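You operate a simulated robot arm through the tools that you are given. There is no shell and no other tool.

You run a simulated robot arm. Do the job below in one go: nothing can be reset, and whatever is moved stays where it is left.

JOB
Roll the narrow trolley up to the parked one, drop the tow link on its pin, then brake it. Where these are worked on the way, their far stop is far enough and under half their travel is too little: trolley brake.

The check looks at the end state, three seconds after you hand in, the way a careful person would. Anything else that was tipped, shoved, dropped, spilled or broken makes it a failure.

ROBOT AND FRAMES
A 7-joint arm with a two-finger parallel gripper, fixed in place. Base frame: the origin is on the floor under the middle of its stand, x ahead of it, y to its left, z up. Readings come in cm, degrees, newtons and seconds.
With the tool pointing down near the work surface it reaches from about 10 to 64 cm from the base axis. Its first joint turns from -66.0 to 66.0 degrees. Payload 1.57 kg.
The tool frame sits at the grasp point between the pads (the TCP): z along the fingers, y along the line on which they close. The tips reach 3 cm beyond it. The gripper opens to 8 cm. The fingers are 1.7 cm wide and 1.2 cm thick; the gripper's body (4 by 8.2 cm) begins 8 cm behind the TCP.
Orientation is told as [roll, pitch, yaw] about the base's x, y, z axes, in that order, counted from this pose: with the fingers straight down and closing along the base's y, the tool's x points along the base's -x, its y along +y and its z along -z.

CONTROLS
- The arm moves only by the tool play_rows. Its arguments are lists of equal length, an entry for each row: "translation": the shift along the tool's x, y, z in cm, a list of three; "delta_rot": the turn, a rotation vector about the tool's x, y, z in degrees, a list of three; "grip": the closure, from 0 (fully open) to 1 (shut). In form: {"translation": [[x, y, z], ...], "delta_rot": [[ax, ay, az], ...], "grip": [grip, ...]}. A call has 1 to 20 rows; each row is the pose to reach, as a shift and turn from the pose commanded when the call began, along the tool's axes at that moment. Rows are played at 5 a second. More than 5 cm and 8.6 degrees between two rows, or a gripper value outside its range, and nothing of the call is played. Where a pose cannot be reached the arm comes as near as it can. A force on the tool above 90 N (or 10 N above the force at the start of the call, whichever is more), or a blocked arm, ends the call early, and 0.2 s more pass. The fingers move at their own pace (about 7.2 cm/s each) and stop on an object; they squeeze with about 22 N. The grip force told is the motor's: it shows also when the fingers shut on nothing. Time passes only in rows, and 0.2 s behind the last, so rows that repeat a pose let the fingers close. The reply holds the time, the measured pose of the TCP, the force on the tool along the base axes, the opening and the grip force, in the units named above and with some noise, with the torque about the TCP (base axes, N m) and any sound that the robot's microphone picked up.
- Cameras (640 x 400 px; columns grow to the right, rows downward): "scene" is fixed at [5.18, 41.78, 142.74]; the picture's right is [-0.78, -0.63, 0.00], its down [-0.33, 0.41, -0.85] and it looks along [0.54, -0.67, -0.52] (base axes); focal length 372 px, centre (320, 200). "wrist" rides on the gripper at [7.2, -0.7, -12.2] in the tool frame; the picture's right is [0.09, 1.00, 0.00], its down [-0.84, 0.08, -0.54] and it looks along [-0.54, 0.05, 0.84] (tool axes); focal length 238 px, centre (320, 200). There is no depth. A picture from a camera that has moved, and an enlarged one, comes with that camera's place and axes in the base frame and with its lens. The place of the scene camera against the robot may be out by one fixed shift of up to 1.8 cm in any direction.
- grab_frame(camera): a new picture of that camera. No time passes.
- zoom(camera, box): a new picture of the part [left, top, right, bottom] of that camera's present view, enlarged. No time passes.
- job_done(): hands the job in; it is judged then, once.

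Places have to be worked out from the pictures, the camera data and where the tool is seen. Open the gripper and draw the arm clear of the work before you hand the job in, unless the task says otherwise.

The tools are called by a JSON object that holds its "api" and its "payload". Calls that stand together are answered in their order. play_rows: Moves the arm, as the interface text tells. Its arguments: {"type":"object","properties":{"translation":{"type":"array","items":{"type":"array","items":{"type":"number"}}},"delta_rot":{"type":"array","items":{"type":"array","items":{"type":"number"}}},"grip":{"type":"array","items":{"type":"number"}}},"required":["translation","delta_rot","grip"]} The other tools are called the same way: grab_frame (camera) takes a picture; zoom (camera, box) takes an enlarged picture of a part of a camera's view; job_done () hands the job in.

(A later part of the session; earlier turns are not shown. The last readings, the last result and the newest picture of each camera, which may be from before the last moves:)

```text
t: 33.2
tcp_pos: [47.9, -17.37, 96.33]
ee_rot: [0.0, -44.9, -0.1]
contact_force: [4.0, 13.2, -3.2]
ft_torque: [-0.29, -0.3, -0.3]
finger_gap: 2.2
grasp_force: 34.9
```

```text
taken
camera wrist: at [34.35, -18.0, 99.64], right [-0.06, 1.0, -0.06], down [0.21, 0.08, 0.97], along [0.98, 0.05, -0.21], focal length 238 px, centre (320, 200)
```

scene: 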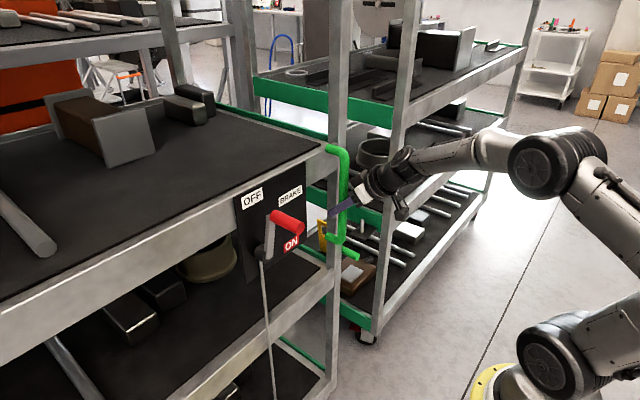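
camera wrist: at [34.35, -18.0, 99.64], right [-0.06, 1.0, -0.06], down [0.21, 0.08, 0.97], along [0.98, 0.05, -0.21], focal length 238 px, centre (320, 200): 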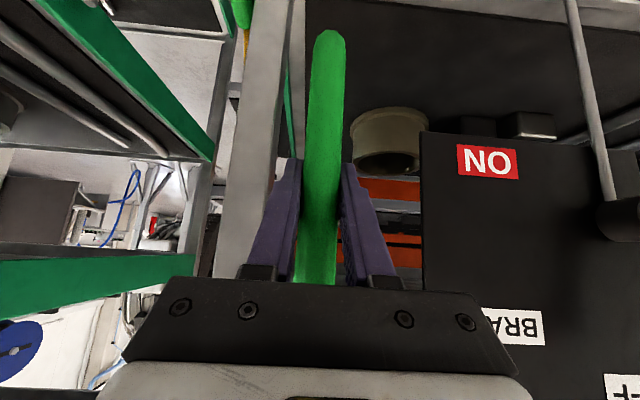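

Handle is at y≈-17.4, nothing disturbed. I expect the buffers to meet near y≈-25, so I roll 5 cm more and then creep.

{"api": "play_rows", "payload": {"translation": [[0, -0.2, 0], [0, -0.5, 0], [0, -0.9, 0], [0, -1.3, 0], [0, -1.7, 0], [0, -2.1, 0], [0, -2.5, 0], [0, -2.9, 0], [0, -3.3, 0], [0, -3.7, 0], [0, -4.1, 0], [0, -4.5, 0], [0, -4.8, 0], [0, -5.0, 0]], "delta_rot": [[0, 0, 0], [0, 0, 0], [0, 0, 0], [0, 0, 0], [0, 0, 0], [0, 0, 0], [0, 0, 0], [0, 0, 0], [0, 0, 0], [0, 0, 0], [0, 0, 0], [0, 0, 0], [0, 0, 0], [0, 0, 0]], "grip": [1, 1, 1, 1, 1, 1, 1, 1, 1, 1, 1, 1, 1, 1]}}

{"api": "grab_frame", "payload": {"camera": "scene"}}

{"api": "zoom", "payload": {"camera": "scene", "box": [300, 140, 460, 260]}}

{"api": "grab_frame", "payload": {"camera": "wrist"}}

```text
t: 36.2
tcp_pos: [48.05, -22.39, 96.22]
ee_rot: [0.1, -44.9, -0.2]
contact_force: [-6.0, 11.4, -6.4]
ft_torque: [-0.09, -0.42, 0.1]
finger_gap: 2.2
grasp_force: 35.2
```

```text
taken
```

scene: 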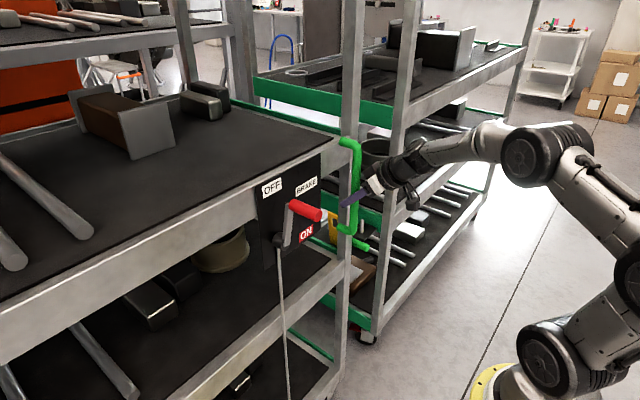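

```text
3.33 times, centred on (380, 200) of scene
camera zoom: at [5.17, 41.81, 142.73], right [-0.78, -0.63, 0.0], down [-0.33, 0.41, -0.85], along [0.54, -0.67, -0.52], focal length 1240 px, centre (120, 200)
```

zoom: 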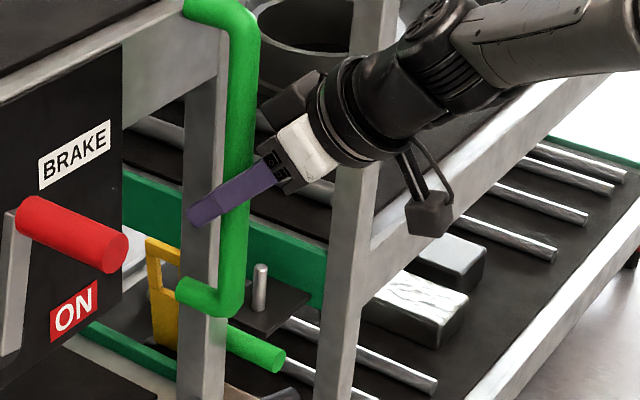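

```text
taken
camera wrist: at [34.35, -23.05, 99.66], right [-0.06, 1.0, -0.06], down [0.21, 0.08, 0.97], along [0.98, 0.05, -0.21], focal length 238 px, centre (320, 200)
```

wrist: 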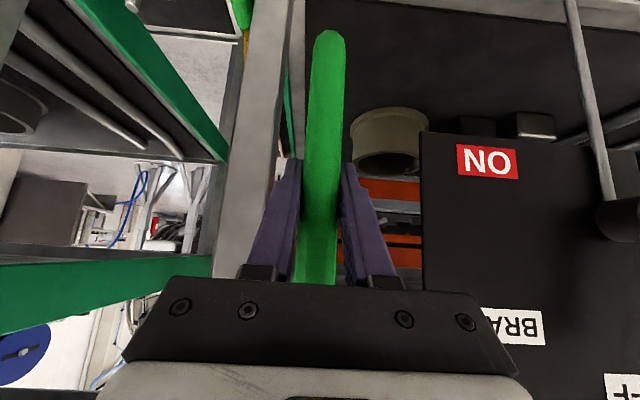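

About 2–3 cm should remain. I creep 1.2 cm at 1 cm/s and watch the y-force for buffer contact.

{"api": "play_rows", "payload": {"translation": [[0, -0.2, 0], [0, -0.4, 0], [0, -0.6, 0], [0, -0.8, 0], [0, -1.0, 0], [0, -1.2, 0]], "delta_rot": [[0, 0, 0], [0, 0, 0], [0, 0, 0], [0, 0, 0], [0, 0, 0], [0, 0, 0]], "grip": [1, 1, 1, 1, 1, 1]}}

{"api": "zoom", "payload": {"camera": "scene", "box": [300, 140, 460, 260]}}

{"api": "zoom", "payload": {"camera": "wrist", "box": [180, 0, 340, 100]}}

```text
t: 37.6
tcp_pos: [47.98, -23.66, 96.29]
ee_rot: [0.1, -44.9, 0.0]
contact_force: [-2.0, 11.4, -6.4]
ft_torque: [0.1, 0.65, 0.09]
finger_gap: 2.2
grasp_force: 35.4
```

```text
3.33 times, centred on (380, 200) of scene
camera zoom: at [5.19, 41.81, 142.73], right [-0.78, -0.63, 0.0], down [-0.33, 0.41, -0.85], along [0.54, -0.67, -0.52], focal length 1240 px, centre (120, 200)
```

zoom: 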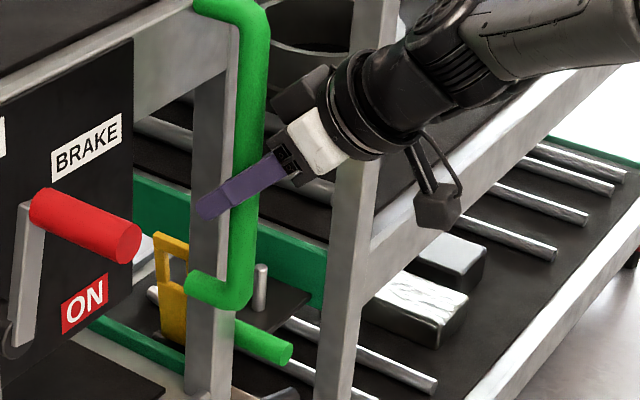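

```text
4.00 times, centred on (260, 50) of wrist
camera zoom: at [34.35, -24.23, 99.67], right [-0.07, 1.0, -0.06], down [0.21, 0.08, 0.97], along [0.98, 0.05, -0.21], focal length 953 px, centre (560, 800)
```

zoom: 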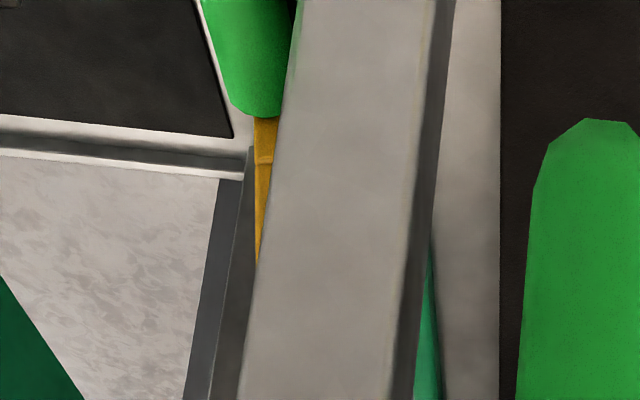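

Force is still just rolling resistance (11 N). I creep on another 1.2 cm.

{"api": "play_rows", "payload": {"translation": [[0, -0.2, 0], [0, -0.4, 0], [0, -0.6, 0], [0, -0.8, 0], [0, -1.0, 0], [0, -1.2, 0]], "delta_rot": [[0, 0, 0], [0, 0, 0], [0, 0, 0], [0, 0, 0], [0, 0, 0], [0, 0, 0]], "grip": [1, 1, 1, 1, 1, 1]}}

{"api": "zoom", "payload": {"camera": "scene", "box": [300, 140, 460, 260]}}

```text
t: 39.0
tcp_pos: [48.03, -24.86, 96.24]
ee_rot: [0.0, -44.9, -0.1]
contact_force: [5.8, 10.5, -10.1]
ft_torque: [0.04, 0.7, 0.06]
finger_gap: 2.18
grasp_force: 34.3
```

```text
3.33 times, centred on (380, 200) of scene
camera zoom: at [5.21, 41.8, 142.73], right [-0.78, -0.63, 0.0], down [-0.33, 0.41, -0.85], along [0.54, -0.67, -0.52], focal length 1240 px, centre (120, 200)
```

zoom: 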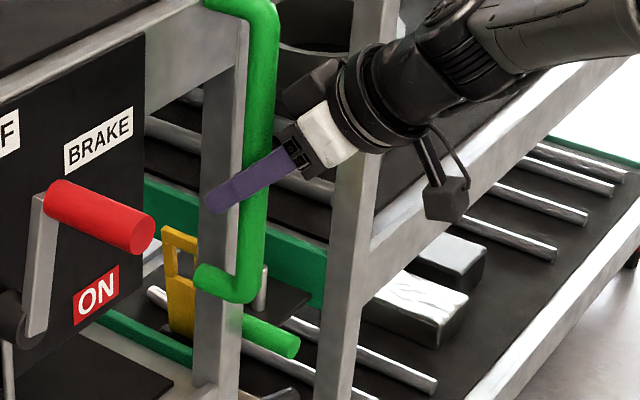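

No contact yet at handle y≈-24.9. I creep in 0.1 cm rows.

{"api": "play_rows", "payload": {"translation": [[0, -0.12, 0], [0, -0.24, 0], [0, -0.36, 0], [0, -0.48, 0], [0, -0.6, 0], [0, -0.72, 0], [0, -0.84, 0], [0, -0.96, 0]], "delta_rot": [[0, 0, 0], [0, 0, 0], [0, 0, 0], [0, 0, 0], [0, 0, 0], [0, 0, 0], [0, 0, 0], [0, 0, 0]], "grip": [1, 1, 1, 1, 1, 1, 1, 1]}}

{"api": "grab_frame", "payload": {"camera": "scene"}}

```text
t: 40.8
tcp_pos: [48.1, -25.62, 96.24]
ee_rot: [0.0, -44.9, -0.1]
contact_force: [-5.0, 13.6, -5.1]
ft_torque: [-0.06, 0.62, 0.13]
finger_gap: 2.2
grasp_force: 35.3
```

```text
taken
```

scene: 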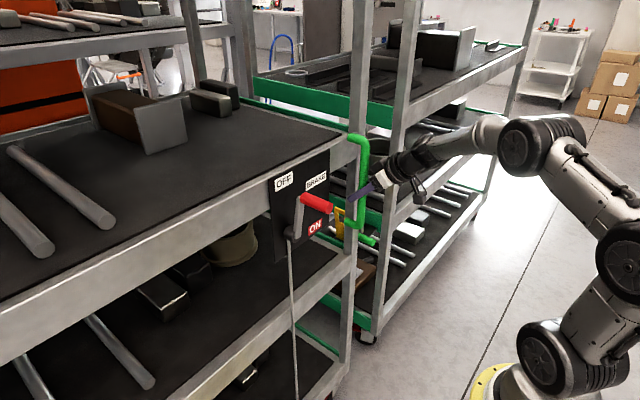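

The measured y lags the command by ~0.2 cm now, perhaps the first touch. I creep 0.4 cm more and check force.

{"api": "play_rows", "payload": {"translation": [[0, -0.1, 0], [0, -0.2, 0], [0, -0.3, 0], [0, -0.4, 0], [0, -0.4, 0]], "delta_rot": [[0, 0, 0], [0, 0, 0], [0, 0, 0], [0, 0, 0], [0, 0, 0]], "grip": [1, 1, 1, 1, 1]}}

{"api": "zoom", "payload": {"camera": "scene", "box": [300, 140, 460, 260]}}

```text
t: 42.0
tcp_pos: [48.13, -25.91, 96.21]
ee_rot: [0.1, -44.9, 0.0]
contact_force: [-9.7, 17.9, -6.4]
ft_torque: [-0.36, -0.46, -0.05]
finger_gap: 2.19
grasp_force: 35.2
```

```text
3.33 times, centred on (380, 200) of scene
camera zoom: at [5.16, 41.83, 142.73], right [-0.78, -0.63, 0.0], down [-0.33, 0.4, -0.85], along [0.54, -0.67, -0.52], focal length 1240 px, centre (120, 200)
```

zoom: 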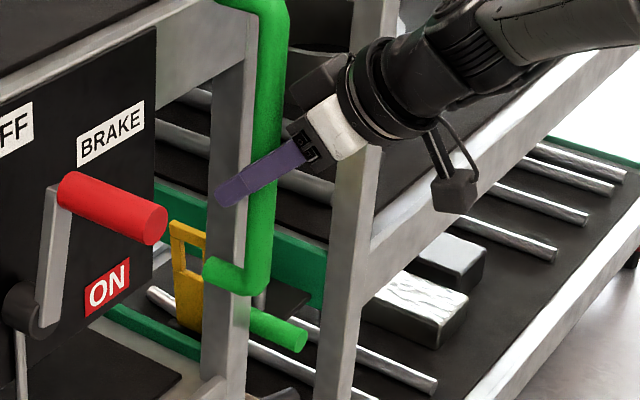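

The force has risen to 18 N. I press another 0.3 cm to distinguish buffer contact from rolling friction.

{"api": "play_rows", "payload": {"translation": [[0, -0.1, 0], [0, -0.2, 0], [0, -0.3, 0], [0, -0.3, 0]], "delta_rot": [[0, 0, 0], [0, 0, 0], [0, 0, 0], [0, 0, 0]], "grip": [1, 1, 1, 1]}}

{"api": "zoom", "payload": {"camera": "scene", "box": [300, 140, 460, 260]}}

```text
t: 43.0
tcp_pos: [47.93, -26.08, 96.23]
ee_rot: [0.5, -44.9, 0.1]
contact_force: [-7.7, 30.3, -2.3]
ft_torque: [-0.49, -0.79, -0.13]
finger_gap: 2.18
grasp_force: 34.8
```

```text
3.33 times, centred on (380, 200) of scene
camera zoom: at [5.16, 41.87, 142.71], right [-0.78, -0.63, 0.0], down [-0.33, 0.4, -0.85], along [0.54, -0.67, -0.52], focal length 1240 px, centre (120, 200)
```

zoom: 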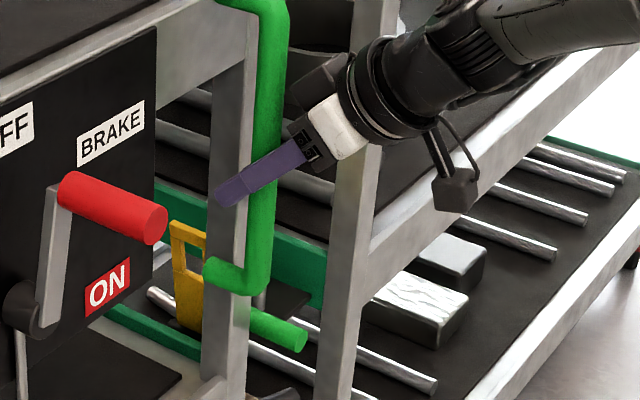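

Force jumped to 30 N with hardly any motion, so the buffers are touching. I ease the command back 0.4 cm to take off the pressure, open the fingers, and retreat along the finger axis.

{"api": "play_rows", "payload": {"translation": [[0, 0.2, 0], [0, 0.4, 0], [0, 0.4, 0], [0, 0.4, 0], [0, 0.4, 0], [0, 0.4, -1], [0, 0.4, -2.5], [0, 0.4, -4.5], [0, 0.4, -6.5], [0, 0.4, -8.5], [0, 0.4, -10.5], [0, 0.4, -12.5], [0, 0.4, -14.5]], "delta_rot": [[0, 0, 0], [0, 0, 0], [0, 0, 0], [0, 0, 0], [0, 0, 0], [0, 0, 0], [0, 0, 0], [0, 0, 0], [0, 0, 0], [0, 0, 0], [0, 0, 0], [0, 0, 0], [0, 0, 0]], "grip": [1, 1, 0.6, 0.35, 0.35, 0.35, 0.35, 0.35, 0.35, 0.35, 0.35, 0.35, 0.35]}}

{"api": "grab_frame", "payload": {"camera": "scene"}}

{"api": "grab_frame", "payload": {"camera": "wrist"}}

{"api": "zoom", "payload": {"camera": "scene", "box": [300, 140, 460, 260]}}

```text
t: 45.8
tcp_pos: [37.7, -26.17, 106.41]
ee_rot: [0.0, -45.1, -0.1]
contact_force: [0.2, 0.4, 0.3]
ft_torque: [-0.01, -0.03, -0.04]
finger_gap: 5.21
grasp_force: 0.1
```

```text
taken
```

scene: 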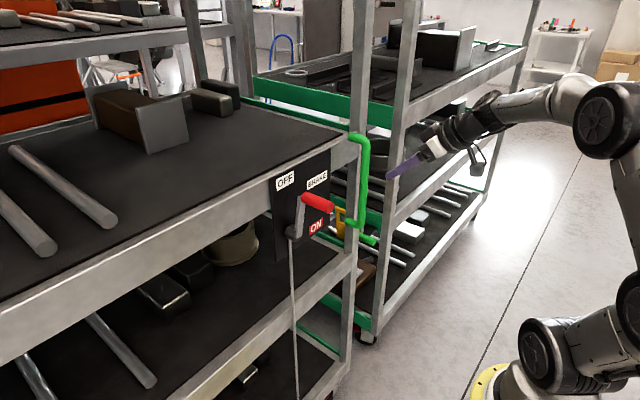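

```text
taken
camera wrist: at [23.97, -26.74, 109.95], right [-0.06, 1.0, -0.06], down [0.21, 0.08, 0.97], along [0.98, 0.05, -0.21], focal length 238 px, centre (320, 200)
```

wrist: 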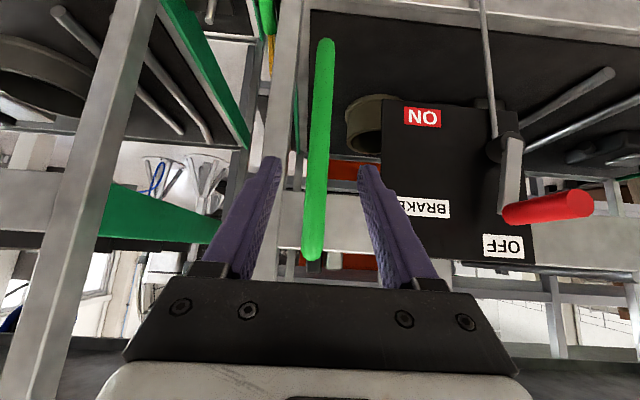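

```text
3.33 times, centred on (380, 200) of scene
camera zoom: at [5.18, 41.78, 142.74], right [-0.78, -0.63, 0.0], down [-0.33, 0.41, -0.85], along [0.54, -0.67, -0.52], focal length 1240 px, centre (120, 200)
```

zoom: 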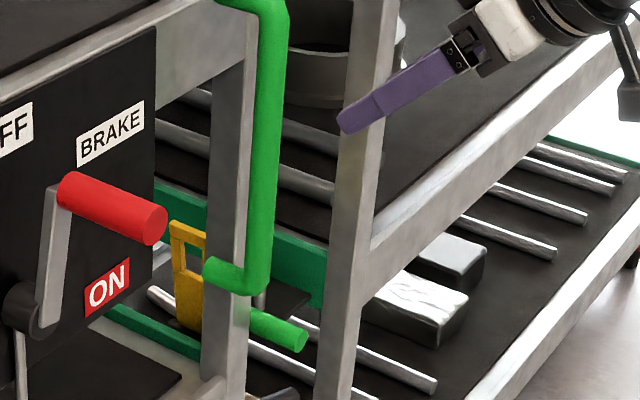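

The trolley stays at the buffers and the parked one hasn't moved. Now I look into the gap at the tow link and the pin from above, at y≈-38.

{"api": "play_rows", "payload": {"translation": [[1, -1.7, 0.3], [2, -3.4, 0.5], [3, -5.1, 0.8], [4, -6.8, 1.1], [5, -8.5, 1.4], [6, -10.2, 1.6], [7.1, -11.8, 1.9]], "delta_rot": [[0, 3.6, 0], [0, 7.2, 0], [0, 10.8, 0], [0, 14.4, 0], [0, 18, 0], [0, 21.6, 0], [0, 25, 0]], "grip": [0.35, 0.35, 0.2, 0.1, 0, 0, 0]}}

{"api": "grab_frame", "payload": {"camera": "wrist"}}

{"api": "zoom", "payload": {"camera": "wrist", "box": [220, 60, 412, 180]}}

```text
t: 47.4
tcp_pos: [33.9, -37.84, 100.2]
ee_rot: [0.0, -19.9, 0.0]
contact_force: [-0.3, 0.2, -0.4]
ft_torque: [0.0, 0.01, 0.01]
finger_gap: 7.98
grasp_force: 0.0
```

```text
taken
camera wrist: at [23.13, -38.52, 109.05], right [-0.09, 1.0, -0.03], down [0.6, 0.08, 0.8], along [0.79, 0.05, -0.61], focal length 238 px, centre (320, 200)
```

wrist: 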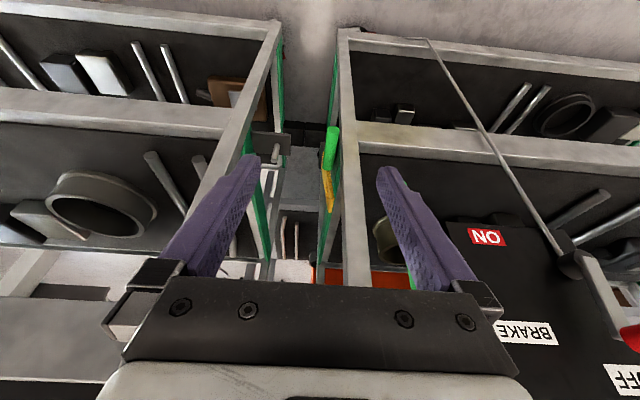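

```text
3.33 times, centred on (316, 120) of wrist
camera zoom: at [23.13, -38.52, 109.05], right [-0.09, 1.0, -0.03], down [0.6, 0.08, 0.8], along [0.79, 0.05, -0.61], focal length 794 px, centre (333, 467)
```

zoom: 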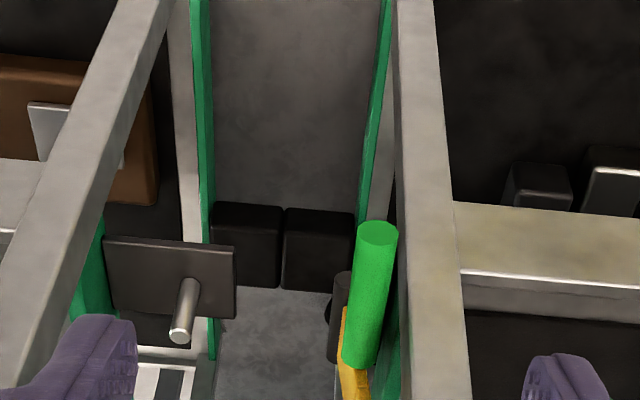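

The buffers touch, and I can measure: pin tip ≈ (59.6, -46.6, 71), tow-link grip along x from 48.6 to 57 at y≈-35.1, z≈74–75, with the trolley post close beside it. I approach the grip's protruding end from front-above with a 45° tilt for a closer look.

{"api": "play_rows", "payload": {"translation": [[-0.1, 0.3, 1.5], [-0.2, 0.6, 3], [-0.3, 0.8, 4.6], [-0.4, 1.1, 6.2], [-0.5, 1.4, 7.7], [-0.6, 1.7, 9.3], [-0.7, 2.0, 10.8], [-0.7, 2.2, 12.4], [-0.8, 2.5, 13.9], [-0.88, 2.74, 15.4]], "delta_rot": [[0, -2.5, 0], [0, -5, 0], [0, -7.5, 0], [0, -10, 0], [0, -12.5, 0], [0, -15, 0], [0, -17.5, 0], [0, -20, 0], [0, -22.5, 0], [0, -25, 0]], "grip": [0, 0, 0.1, 0.2, 0.3, 0.4, 0.45, 0.45, 0.45, 0.45]}}

{"api": "grab_frame", "payload": {"camera": "wrist"}}

{"api": "zoom", "payload": {"camera": "scene", "box": [300, 160, 460, 280]}}

```text
t: 49.6
tcp_pos: [40.17, -35.28, 86.13]
ee_rot: [0.1, -45.1, -0.1]
contact_force: [0.7, 0.7, -0.8]
ft_torque: [0.02, -0.03, 0.03]
finger_gap: 4.41
grasp_force: 0.0
```

```text
taken
camera wrist: at [26.46, -35.85, 89.43], right [-0.06, 1.0, -0.07], down [0.21, 0.08, 0.98], along [0.98, 0.05, -0.21], focal length 238 px, centre (320, 200)
```

wrist: 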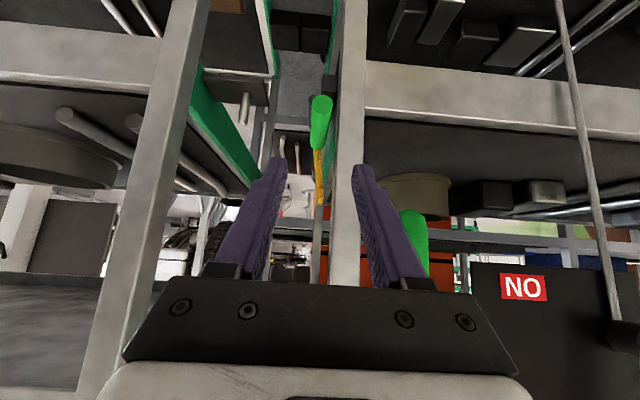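

```text
3.33 times, centred on (380, 220) of scene
camera zoom: at [5.18, 41.78, 142.74], right [-0.78, -0.63, 0.0], down [-0.33, 0.41, -0.85], along [0.54, -0.67, -0.52], focal length 1240 px, centre (120, 133)
```

zoom: 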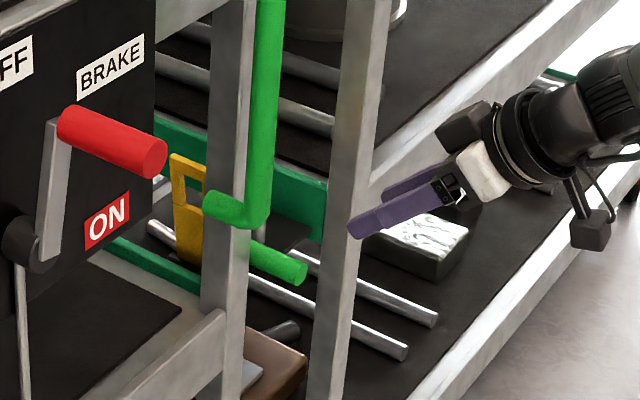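

The link grip lies at y≈-35.15, tip near (48.6, z 74). Because the post front is close (x≈52), I go to a 30° tilt to keep the fingertips ahead of it, pre-positioned 10 cm back along the finger axis.

{"api": "play_rows", "payload": {"translation": [[-0.25, 0.03, 1.25], [-0.5, 0.06, 2.5], [-0.75, 0.1, 3.7], [-1.01, 0.13, 4.97]], "delta_rot": [[0, 3.75, 0], [0, 7.5, 0], [0, 11.25, 0], [0, 15, 0]], "grip": [0.45, 0.45, 0.45, 0.45]}}

{"api": "grab_frame", "payload": {"camera": "wrist"}}

{"api": "zoom", "payload": {"camera": "scene", "box": [300, 160, 460, 280]}}

```text
t: 50.6
tcp_pos: [44.44, -34.97, 83.13]
ee_rot: [0.0, -29.9, -0.1]
contact_force: [-0.1, 0.7, 0.2]
ft_torque: [-0.03, 0.0, -0.01]
finger_gap: 4.41
grasp_force: 0.0
```

```text
taken
camera wrist: at [32.2, -35.6, 90.01], right [-0.08, 1.0, -0.05], down [0.45, 0.08, 0.89], along [0.89, 0.05, -0.46], focal length 238 px, centre (320, 200)
```

wrist: 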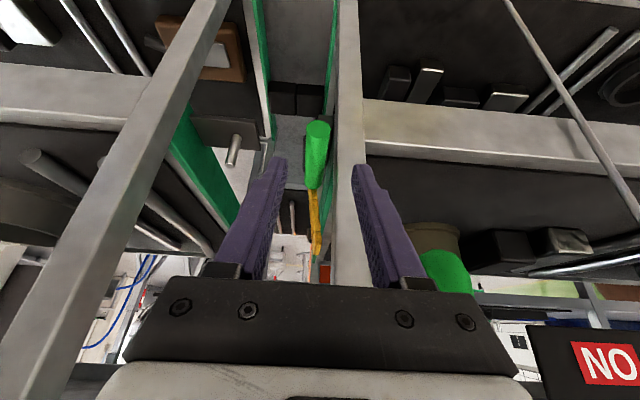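

```text
3.33 times, centred on (380, 220) of scene
camera zoom: at [5.18, 41.78, 142.74], right [-0.78, -0.63, 0.0], down [-0.33, 0.41, -0.85], along [0.54, -0.67, -0.52], focal length 1240 px, centre (120, 133)
```

zoom: 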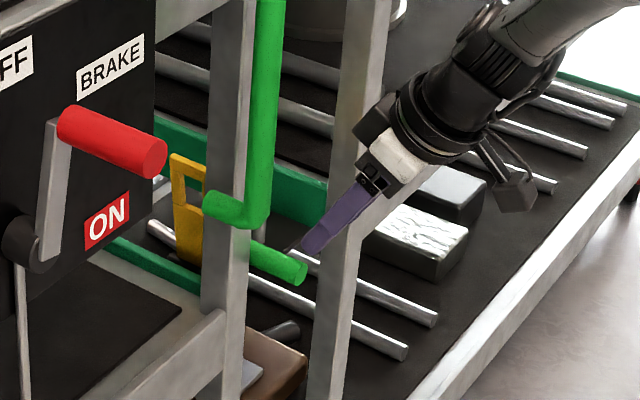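

Grip tip confirmed at (48.6, -35.1, 74). I advance 9.5 cm along the fingers so they straddle the grip end without closing yet.

{"api": "play_rows", "payload": {"translation": [[0, -0.05, 1.2], [0, -0.1, 2.4], [0, -0.1, 3.6], [0, -0.1, 4.8], [0, -0.1, 6], [0, -0.1, 7.2], [0, -0.1, 8.4], [0, -0.1, 9.5]], "delta_rot": [[0, 0, 0], [0, 0, 0], [0, 0, 0], [0, 0, 0], [0, 0, 0], [0, 0, 0], [0, 0, 0], [0, 0, 0]], "grip": [0.45, 0.45, 0.45, 0.45, 0.45, 0.45, 0.45, 0.45]}}

{"api": "grab_frame", "payload": {"camera": "wrist"}}

{"api": "zoom", "payload": {"camera": "scene", "box": [300, 160, 460, 280]}}

```text
t: 52.4
tcp_pos: [49.19, -35.09, 75.06]
ee_rot: [0.1, -29.9, 0.0]
contact_force: [-0.5, 0.2, 0.1]
ft_torque: [-0.01, 0.0, -0.02]
finger_gap: 4.41
grasp_force: 0.0
```

```text
taken
camera wrist: at [36.89, -35.72, 81.84], right [-0.08, 1.0, -0.05], down [0.45, 0.08, 0.89], along [0.89, 0.05, -0.46], focal length 238 px, centre (320, 200)
```

wrist: 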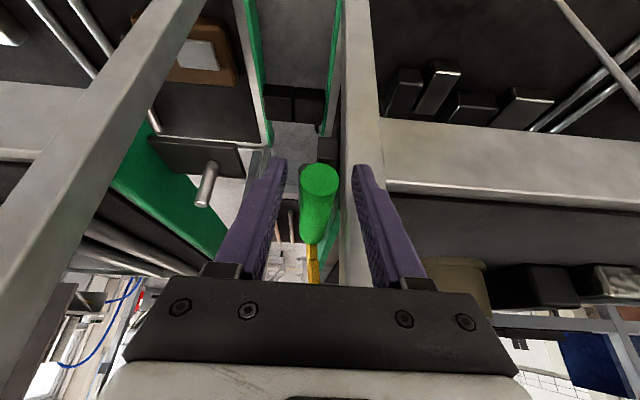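

```text
3.33 times, centred on (380, 220) of scene
camera zoom: at [5.18, 41.78, 142.74], right [-0.78, -0.63, 0.0], down [-0.33, 0.41, -0.85], along [0.54, -0.67, -0.52], focal length 1240 px, centre (120, 133)
```

zoom: 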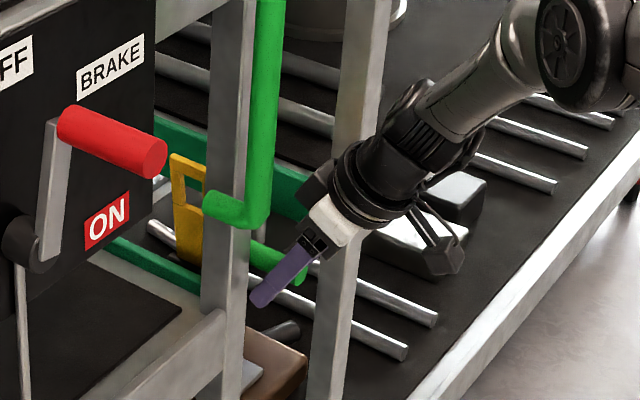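

The fingers straddle the grip with clearance. I narrow the cage to about 3.2 cm and carry the grip toward -y, to tip the link past upright with the leading finger holding it back.

{"api": "play_rows", "payload": {"translation": [[0, 0, 0], [0, 0, 0], [0, -0.4, 0], [0, -0.8, 0], [0, -1.2, 0], [0, -1.6, 0], [0, -2.0, 0], [0, -2.4, 0]], "delta_rot": [[0, 0, 0], [0, 0, 0], [0, 0, 0], [0, 0, 0], [0, 0, 0], [0, 0, 0], [0, 0, 0], [0, 0, 0]], "grip": [0.6, 0.6, 0.6, 0.6, 0.6, 0.6, 0.6, 0.6]}}

{"api": "grab_frame", "payload": {"camera": "wrist"}}

{"api": "zoom", "payload": {"camera": "scene", "box": [300, 160, 460, 280]}}

```text
t: 54.2
tcp_pos: [49.09, -37.49, 75.0]
ee_rot: [0.0, -30.0, 0.0]
contact_force: [-0.1, 0.0, 0.6]
ft_torque: [0.03, -0.02, 0.04]
finger_gap: 3.19
grasp_force: 0.0
```

```text
taken
camera wrist: at [36.85, -38.19, 81.84], right [-0.08, 1.0, -0.05], down [0.45, 0.08, 0.89], along [0.89, 0.05, -0.46], focal length 238 px, centre (320, 200)
```

wrist: 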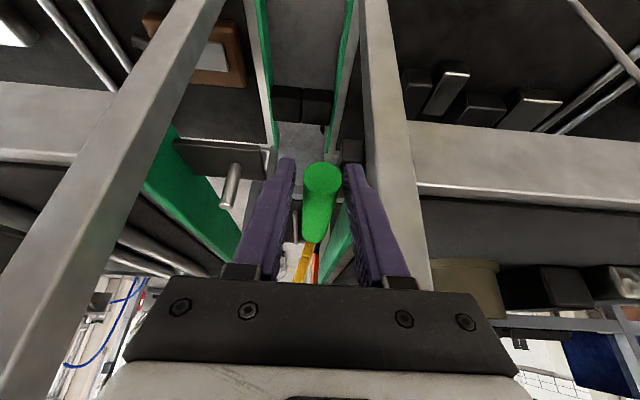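

```text
3.33 times, centred on (380, 220) of scene
camera zoom: at [5.18, 41.78, 142.74], right [-0.78, -0.63, 0.0], down [-0.33, 0.41, -0.85], along [0.54, -0.67, -0.52], focal length 1240 px, centre (120, 133)
```

zoom: 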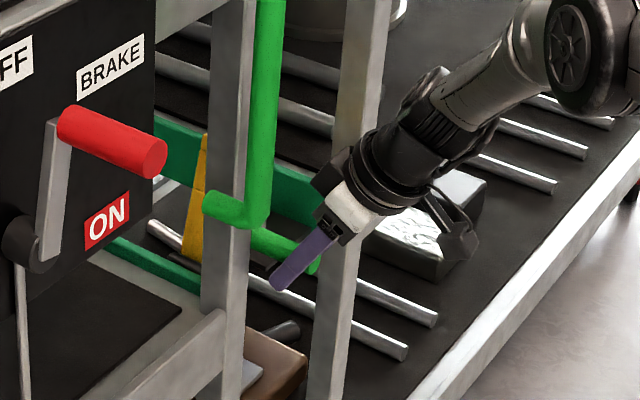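

The link has passed upright and rests in the cage. I continue along the arc, lowering as it goes, to about 40° above horizontal.

{"api": "play_rows", "payload": {"translation": [[0.08, -0.7, 0.13], [0.2, -1.4, 0.35], [0.33, -1.95, 0.56], [0.45, -2.45, 0.78], [0.6, -2.95, 1.04], [0.75, -3.4, 1.3], [0.95, -3.8, 1.65], [1.15, -4.2, 2.0]], "delta_rot": [[0, 0, 0], [0, 0, 0], [0, 0, 0], [0, 0, 0], [0, 0, 0], [0, 0, 0], [0, 0, 0], [0, 0, 0]], "grip": [0.6, 0.6, 0.6, 0.6, 0.6, 0.6, 0.6, 0.6]}}

{"api": "grab_frame", "payload": {"camera": "wrist"}}

{"api": "zoom", "payload": {"camera": "scene", "box": [300, 160, 460, 280]}}

```text
t: 56.0
tcp_pos: [49.2, -41.61, 72.85]
ee_rot: [-0.2, -30.0, 0.0]
contact_force: [-0.4, -0.3, 0.4]
ft_torque: [-0.01, -0.01, 0.01]
finger_gap: 3.22
grasp_force: 0.1
```

```text
taken
camera wrist: at [36.84, -42.33, 79.58], right [-0.08, 1.0, -0.05], down [0.45, 0.08, 0.89], along [0.89, 0.05, -0.46], focal length 238 px, centre (320, 200)
```

wrist: 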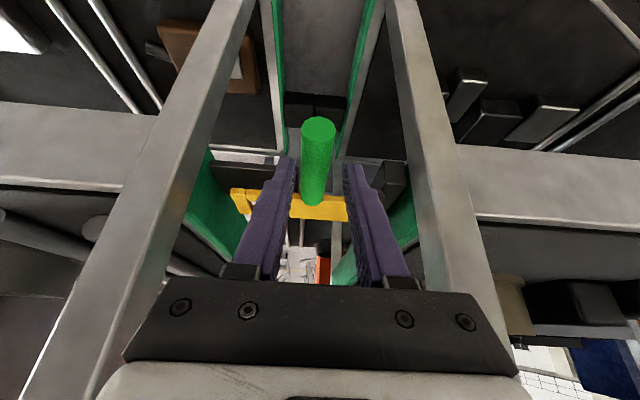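

```text
3.33 times, centred on (380, 220) of scene
camera zoom: at [5.18, 41.78, 142.74], right [-0.78, -0.63, 0.0], down [-0.33, 0.41, -0.85], along [0.54, -0.67, -0.52], focal length 1240 px, centre (120, 133)
```

zoom: 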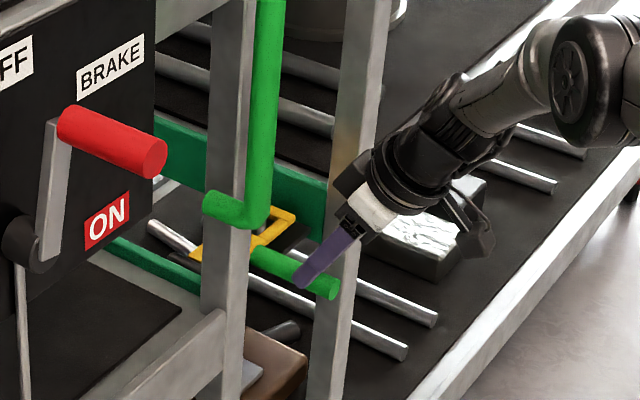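

The link has dropped to horizontal (grip now at y≈-42, z≈68). I retreat along the finger axis to inspect whether its eye sits over the pin.

{"api": "play_rows", "payload": {"translation": [[0, 0, -1.5], [0, 0, -3], [0, 0, -4.5], [0, 0, -6], [0, 0, -8], [0, 0, -10], [0, 0, -12]], "delta_rot": [[0, 0, 0], [0, 0, 0], [0, 0, 0], [0, 0, 0], [0, 0, 0], [0, 0, 0], [0, 0, 0]], "grip": [0.6, 0.6, 0.6, 0.6, 0.3, 0, 0]}}

{"api": "grab_frame", "payload": {"camera": "wrist"}}

{"api": "zoom", "payload": {"camera": "wrist", "box": [220, 80, 380, 180]}}

{"api": "zoom", "payload": {"camera": "scene", "box": [335, 195, 415, 255]}}

```text
t: 57.6
tcp_pos: [43.11, -41.75, 83.01]
ee_rot: [0.2, -30.0, -0.1]
contact_force: [-0.6, -0.5, -0.7]
ft_torque: [-0.01, 0.02, -0.01]
finger_gap: 8.01
grasp_force: 0.1
```

```text
taken
camera wrist: at [30.77, -42.32, 89.95], right [-0.08, 1.0, -0.04], down [0.45, 0.08, 0.89], along [0.89, 0.05, -0.46], focal length 238 px, centre (320, 200)
```

wrist: 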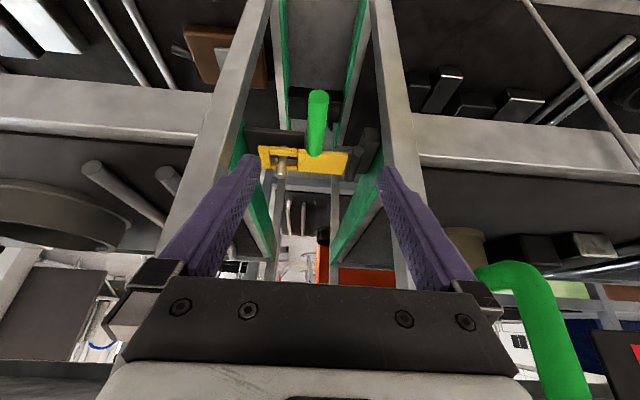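

```text
4.00 times, centred on (300, 130) of wrist
camera zoom: at [30.77, -42.32, 89.95], right [-0.08, 1.0, -0.04], down [0.45, 0.08, 0.89], along [0.89, 0.05, -0.46], focal length 953 px, centre (400, 480)
```

zoom: 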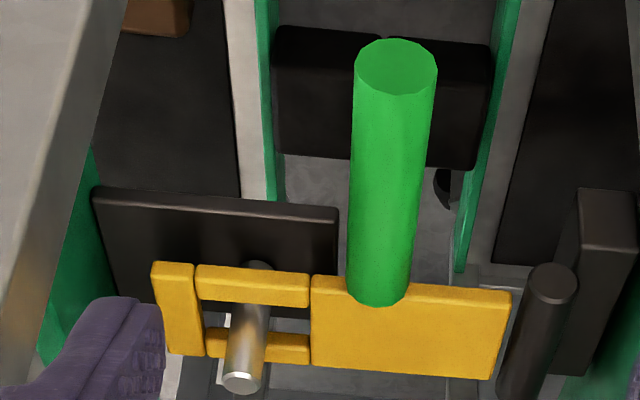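

```text
6.67 times, centred on (375, 225) of scene
camera zoom: at [5.18, 41.78, 142.74], right [-0.78, -0.63, 0.0], down [-0.33, 0.41, -0.85], along [0.54, -0.67, -0.52], focal length 2480 px, centre (-47, 33)
```

zoom: 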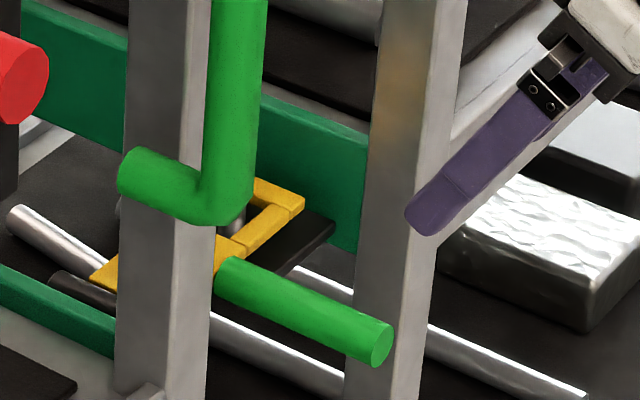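

The eye of the link lies level at z≈69 with the pin standing up through it – it is hitched. Now for the brake: the trolley moved about -20 cm, so the lever grip should be at y≈-4.9, z≈105. I retreat, rise and travel over there, turning the fingers back down.

{"api": "play_rows", "payload": {"translation": [[0.45, 0, -3.7], [0.9, 0, -7.4], [1.35, 0, -11.2], [1.79, 0, -14.9], [1.02, 2.46, -16.2], [0.26, 4.91, -17.6], [-0.51, 7.37, -18.9], [-1.27, 9.83, -20.2], [-2.04, 12.28, -21.5], [-2.81, 14.74, -22.9], [-3.57, 17.2, -24.2], [-4.34, 19.66, -25.5], [-5.1, 22.11, -26.8], [-5.87, 24.57, -28.2], [-6.64, 27.03, -29.5], [-7.4, 29.48, -30.8], [-8.17, 31.94, -32.2], [-8.93, 34.4, -33.5], [-9.7, 36.85, -34.8]], "delta_rot": [[0, 0, 0], [0, 0, 0], [0, 0, 0], [0, 0, 0], [0, 2, 0], [0, 4, 0], [0, 6, 0], [0, 8, 0], [0, 10, 0], [0, 12, 0], [0, 14, 0], [0, 16, 0], [0, 18, 0], [0, 20, 0], [0, 22, 0], [0, 24, 0], [0, 26, 0], [0, 28, 0], [0, 30, 0]], "grip": [0, 0, 0, 0, 0, 0, 0, 0, 0, 0, 0, 0, 0, 0, 0, 0, 0, 0, 0]}}

{"api": "grab_frame", "payload": {"camera": "wrist"}}

{"api": "grab_frame", "payload": {"camera": "scene"}}

```text
t: 61.6
tcp_pos: [34.19, -4.71, 118.13]
ee_rot: [0.1, 0.2, -0.1]
contact_force: [-0.2, 0.0, 0.0]
ft_torque: [0.0, 0.0, -0.01]
finger_gap: 8.01
grasp_force: 0.0
```

```text
taken
camera wrist: at [27.01, -5.35, 130.2], right [-0.09, 1.0, 0.0], down [0.84, 0.08, 0.54], along [0.54, 0.05, -0.84], focal length 238 px, centre (320, 200)
```

wrist: 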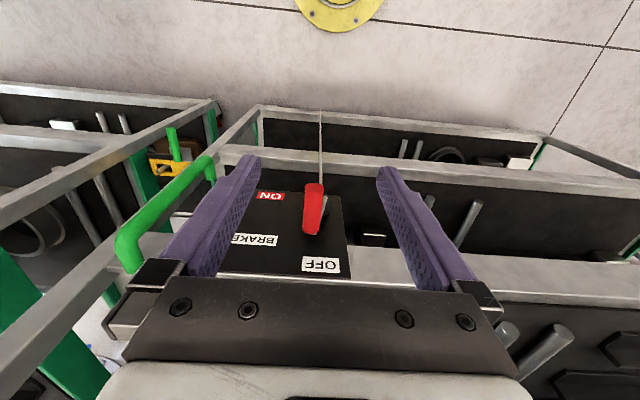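

```text
taken
```

scene: 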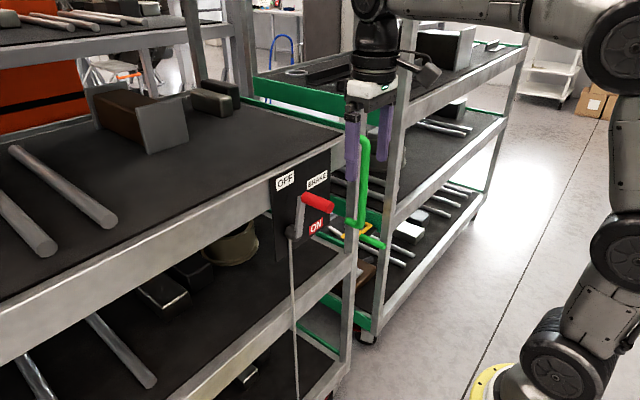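

The lever grip is seen at y≈-4.7, z≈105. I go forward over it and descend with open fingers, then close.

{"api": "play_rows", "payload": {"translation": [[-2.3, 0, 0], [-4.7, 0, 0], [-7, 0, 0], [-9.4, 0, 0], [-9.4, 0, 2], [-9.4, 0, 4], [-9.4, 0, 6], [-9.4, 0, 8], [-9.4, 0, 10], [-9.4, 0, 11.5], [-9.4, 0, 12.9]], "delta_rot": [[0, 0, 0], [0, 0, 0], [0, 0, 0], [0, 0, 0], [0, 0, 0], [0, 0, 0], [0, 0, 0], [0, 0, 0], [0, 0, 0], [0, 0, 0], [0, 0, 0]], "grip": [0, 0, 0, 0, 0, 0, 0, 0, 0, 0, 0]}}

{"api": "grab_frame", "payload": {"camera": "wrist"}}

{"api": "zoom", "payload": {"camera": "scene", "box": [240, 120, 400, 280]}}

```text
t: 64.0
tcp_pos: [43.45, -4.79, 105.06]
ee_rot: [-0.1, 0.1, 0.0]
contact_force: [0.1, 0.5, 0.2]
ft_torque: [0.01, -0.01, 0.0]
finger_gap: 8.03
grasp_force: 0.1
```

```text
taken
camera wrist: at [36.39, -5.48, 117.27], right [-0.09, 1.0, 0.0], down [0.84, 0.08, 0.54], along [0.54, 0.05, -0.84], focal length 238 px, centre (320, 200)
```

wrist: 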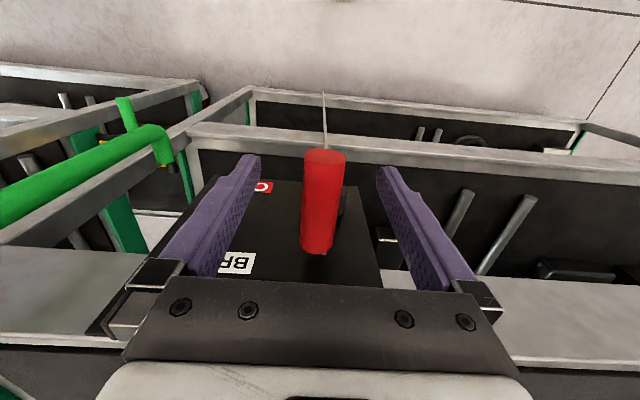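

```text
2.50 times, centred on (320, 200) of scene
camera zoom: at [5.18, 41.78, 142.74], right [-0.78, -0.63, 0.0], down [-0.33, 0.41, -0.85], along [0.54, -0.67, -0.52], focal length 930 px, centre (320, 200)
```

zoom: 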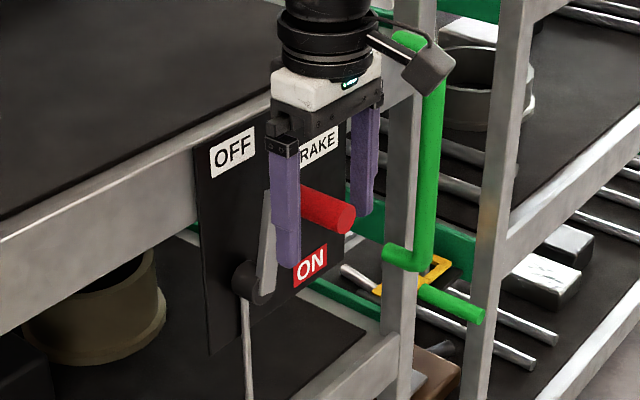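

The fingers straddle the grip, centred. I close on it with a slight -y bias so the trolley isn't pulled off its buffers.

{"api": "play_rows", "payload": {"translation": [[0, -0.1, 0], [0, -0.15, 0], [0, -0.15, 0], [0, -0.15, 0], [0, -0.15, 0]], "delta_rot": [[0, 0, 0], [0, 0, 0], [0, 0, 0], [0, 0, 0], [0, 0, 0]], "grip": [0.3, 0.55, 0.75, 1, 1]}}

{"api": "zoom", "payload": {"camera": "scene", "box": [240, 120, 400, 280]}}

```text
t: 65.2
tcp_pos: [43.53, -4.92, 105.23]
ee_rot: [0.1, 0.1, -0.1]
contact_force: [0.2, 4.9, -3.5]
ft_torque: [0.18, -0.04, 0.01]
finger_gap: 2.36
grasp_force: 36.0
```

```text
2.50 times, centred on (320, 200) of scene
camera zoom: at [5.18, 41.8, 142.74], right [-0.78, -0.63, 0.0], down [-0.33, 0.41, -0.85], along [0.54, -0.67, -0.52], focal length 930 px, centre (320, 200)
```

zoom: 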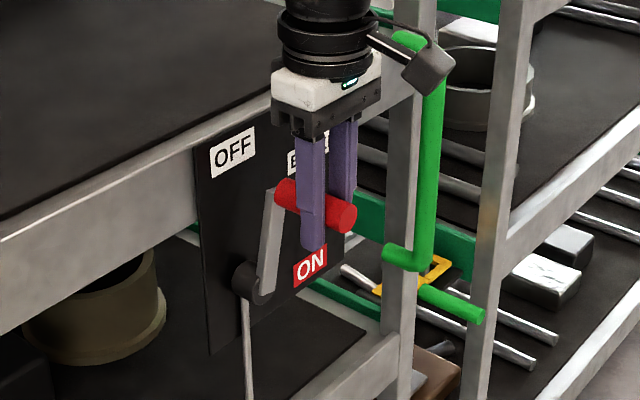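

Gripped with small forces. I swing the lever back along its arc toward ON, down to about 45° first.

{"api": "play_rows", "payload": {"translation": [[0, -0.5, 0.08], [0, -1.0, 0.21], [0, -1.7, 0.44], [0, -2.4, 0.73], [0, -3.1, 1.08], [0, -3.73, 1.48], [0, -4.35, 1.95], [0, -4.89, 2.46]], "delta_rot": [[0, 0, 0], [0, 0, 0], [0, 0, 0], [0, 0, 0], [0, 0, 0], [0, 0, 0], [0, 0, 0], [0, 0, 0]], "grip": [1, 1, 1, 1, 1, 1, 1, 1]}}

{"api": "zoom", "payload": {"camera": "scene", "box": [240, 120, 400, 280]}}

{"api": "grab_frame", "payload": {"camera": "wrist"}}

```text
t: 67.0
tcp_pos: [43.6, -9.85, 102.69]
ee_rot: [0.0, 0.0, 0.0]
contact_force: [0.9, 3.4, 1.4]
ft_torque: [0.4, -0.02, 0.03]
finger_gap: 2.38
grasp_force: 35.6
```

```text
2.50 times, centred on (320, 200) of scene
camera zoom: at [5.18, 41.79, 142.74], right [-0.78, -0.63, 0.0], down [-0.33, 0.41, -0.85], along [0.54, -0.67, -0.52], focal length 930 px, centre (320, 200)
```

zoom: 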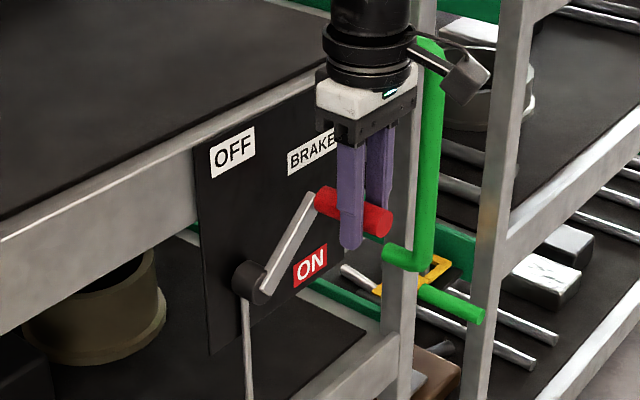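

```text
taken
camera wrist: at [36.45, -10.55, 114.7], right [-0.09, 1.0, 0.0], down [0.84, 0.08, 0.54], along [0.54, 0.05, -0.84], focal length 238 px, centre (320, 200)
```

wrist: 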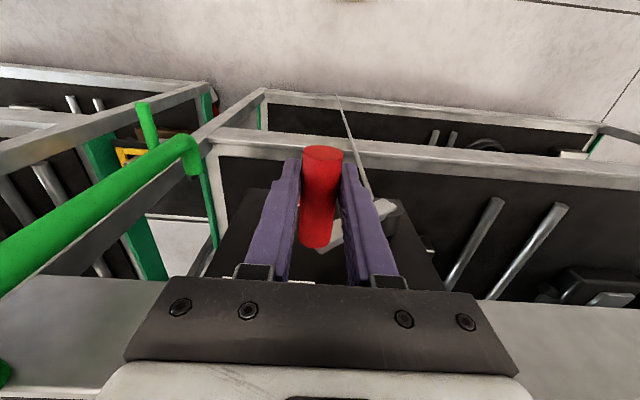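

Forces are small and the trolley holds still. I continue the arc down to about 8° above horizontal.

{"api": "play_rows", "payload": {"translation": [[0, -0.51, 0.56], [0, -0.98, 1.16], [0, -1.38, 1.8], [0, -1.73, 2.47], [0, -2.03, 3.17], [0, -2.25, 3.9], [0, -2.4, 4.5], [0, -2.47, 4.94]], "delta_rot": [[0, 0, 0], [0, 0, 0], [0, 0, 0], [0, 0, 0], [0, 0, 0], [0, 0, 0], [0, 0, 0], [0, 0, 0]], "grip": [1, 1, 1, 1, 1, 1, 1, 1]}}

{"api": "zoom", "payload": {"camera": "scene", "box": [240, 120, 400, 280]}}

{"api": "grab_frame", "payload": {"camera": "wrist"}}

```text
t: 68.8
tcp_pos: [43.62, -11.99, 97.69]
ee_rot: [0.5, 0.1, -0.1]
contact_force: [1.4, 30.4, -0.3]
ft_torque: [0.65, 0.56, 0.07]
finger_gap: 2.35
grasp_force: 35.6
```

```text
2.50 times, centred on (320, 200) of scene
camera zoom: at [5.19, 41.87, 142.71], right [-0.78, -0.63, 0.0], down [-0.33, 0.4, -0.85], along [0.54, -0.67, -0.52], focal length 930 px, centre (320, 200)
```

zoom: 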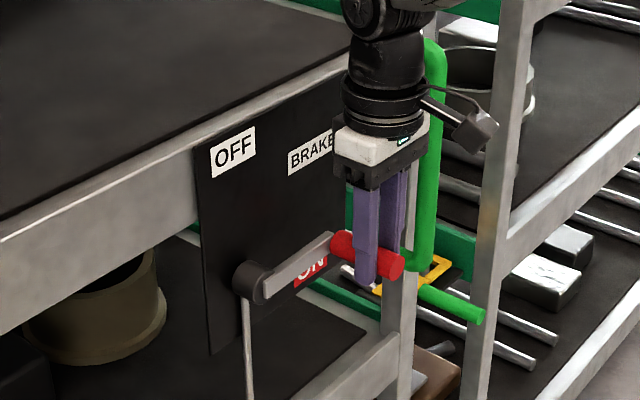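

```text
taken
camera wrist: at [36.47, -12.77, 109.77], right [-0.09, 1.0, 0.01], down [0.84, 0.07, 0.54], along [0.54, 0.06, -0.84], focal length 238 px, centre (320, 200)
```

wrist: 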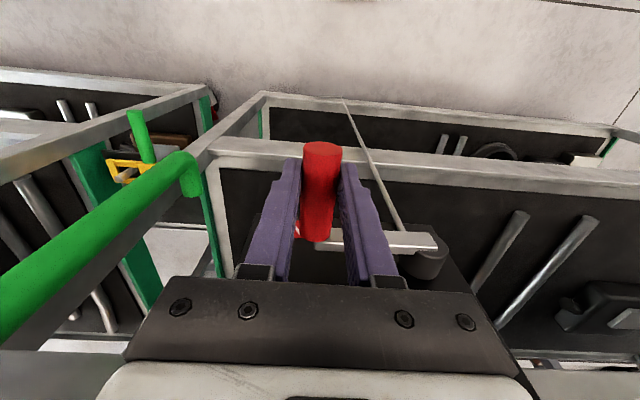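

The arc radius was a touch large, giving 30 N toward the buffers. I relax y by 0.35 cm and continue down to the ON stop, watching the z force.

{"api": "play_rows", "payload": {"translation": [[0, 0.2, 0.1], [0, 0.35, 0.4], [0, 0.35, 0.7], [0, 0.35, 1.0], [0, 0.35, 1.3], [0, 0.35, 1.5]], "delta_rot": [[0, 0, 0], [0, 0, 0], [0, 0, 0], [0, 0, 0], [0, 0, 0], [0, 0, 0]], "grip": [1, 1, 1, 1, 1, 1]}}

{"api": "zoom", "payload": {"camera": "scene", "box": [240, 120, 400, 280]}}

```text
t: 70.2
tcp_pos: [43.81, -11.86, 96.6]
ee_rot: [-0.2, -0.6, 0.1]
contact_force: [2.5, 12.9, 31.5]
ft_torque: [0.16, -0.03, 0.0]
finger_gap: 2.33
grasp_force: 35.6
```

```text
2.50 times, centred on (320, 200) of scene
camera zoom: at [5.14, 41.83, 142.73], right [-0.78, -0.63, 0.0], down [-0.33, 0.4, -0.85], along [0.54, -0.67, -0.52], focal length 930 px, centre (320, 200)
```

zoom: 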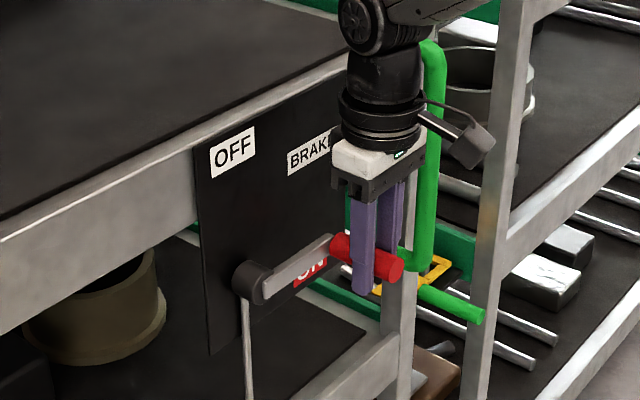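

The z force jumped to 31 N while the lever hardly moved further, so it appears to be on the ON stop (fingers slid a little on the grip). I relax, open, lift clear and compare with the original ON position.

{"api": "play_rows", "payload": {"translation": [[0, 0, -0.3], [0, 0, -0.5], [0, 0, -0.5], [0, 0, -0.5], [0, 0, -0.5], [0, 0, -2.5], [0, 0, -5], [0, 0, -7.5], [0, 0, -10]], "delta_rot": [[0, 0, 0], [0, 0, 0], [0, 0, 0], [0, 0, 0], [0, 0, 0], [0, 0, 0], [0, 0, 0], [0, 0, 0], [0, 0, 0]], "grip": [1, 0.8, 0.5, 0.2, 0, 0, 0, 0, 0]}}

{"api": "grab_frame", "payload": {"camera": "wrist"}}

{"api": "zoom", "payload": {"camera": "scene", "box": [240, 160, 368, 288]}}

```text
t: 72.2
tcp_pos: [43.5, -11.98, 106.37]
ee_rot: [0.0, 0.1, 0.0]
contact_force: [-1.0, 0.6, 0.3]
ft_torque: [0.02, -0.02, -0.02]
finger_gap: 8.01
grasp_force: 0.0
```

```text
taken
camera wrist: at [36.34, -12.6, 118.37], right [-0.09, 1.0, 0.0], down [0.84, 0.08, 0.54], along [0.54, 0.05, -0.84], focal length 238 px, centre (320, 200)
```

wrist: 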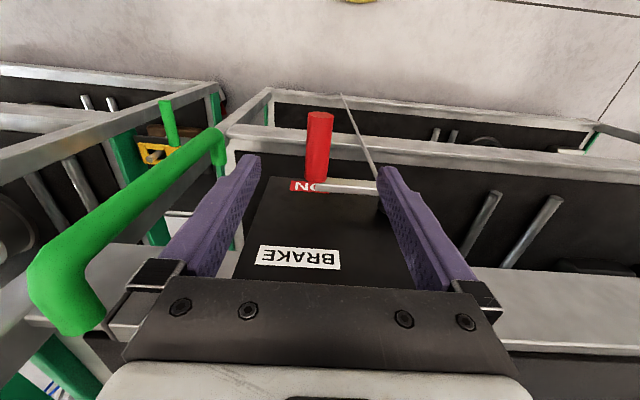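

```text
3.12 times, centred on (304, 224) of scene
camera zoom: at [5.18, 41.78, 142.74], right [-0.78, -0.63, 0.0], down [-0.33, 0.41, -0.85], along [0.54, -0.67, -0.52], focal length 1162 px, centre (370, 125)
```

zoom: 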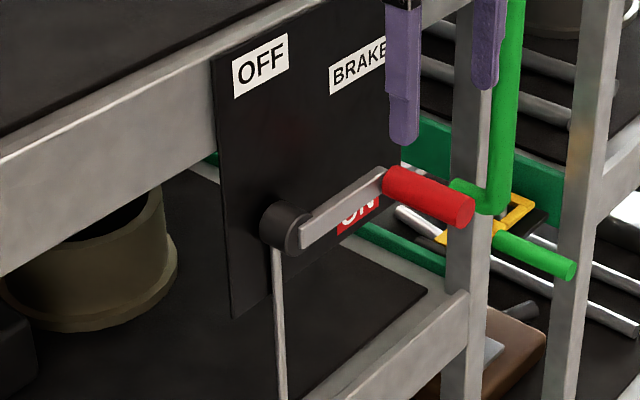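

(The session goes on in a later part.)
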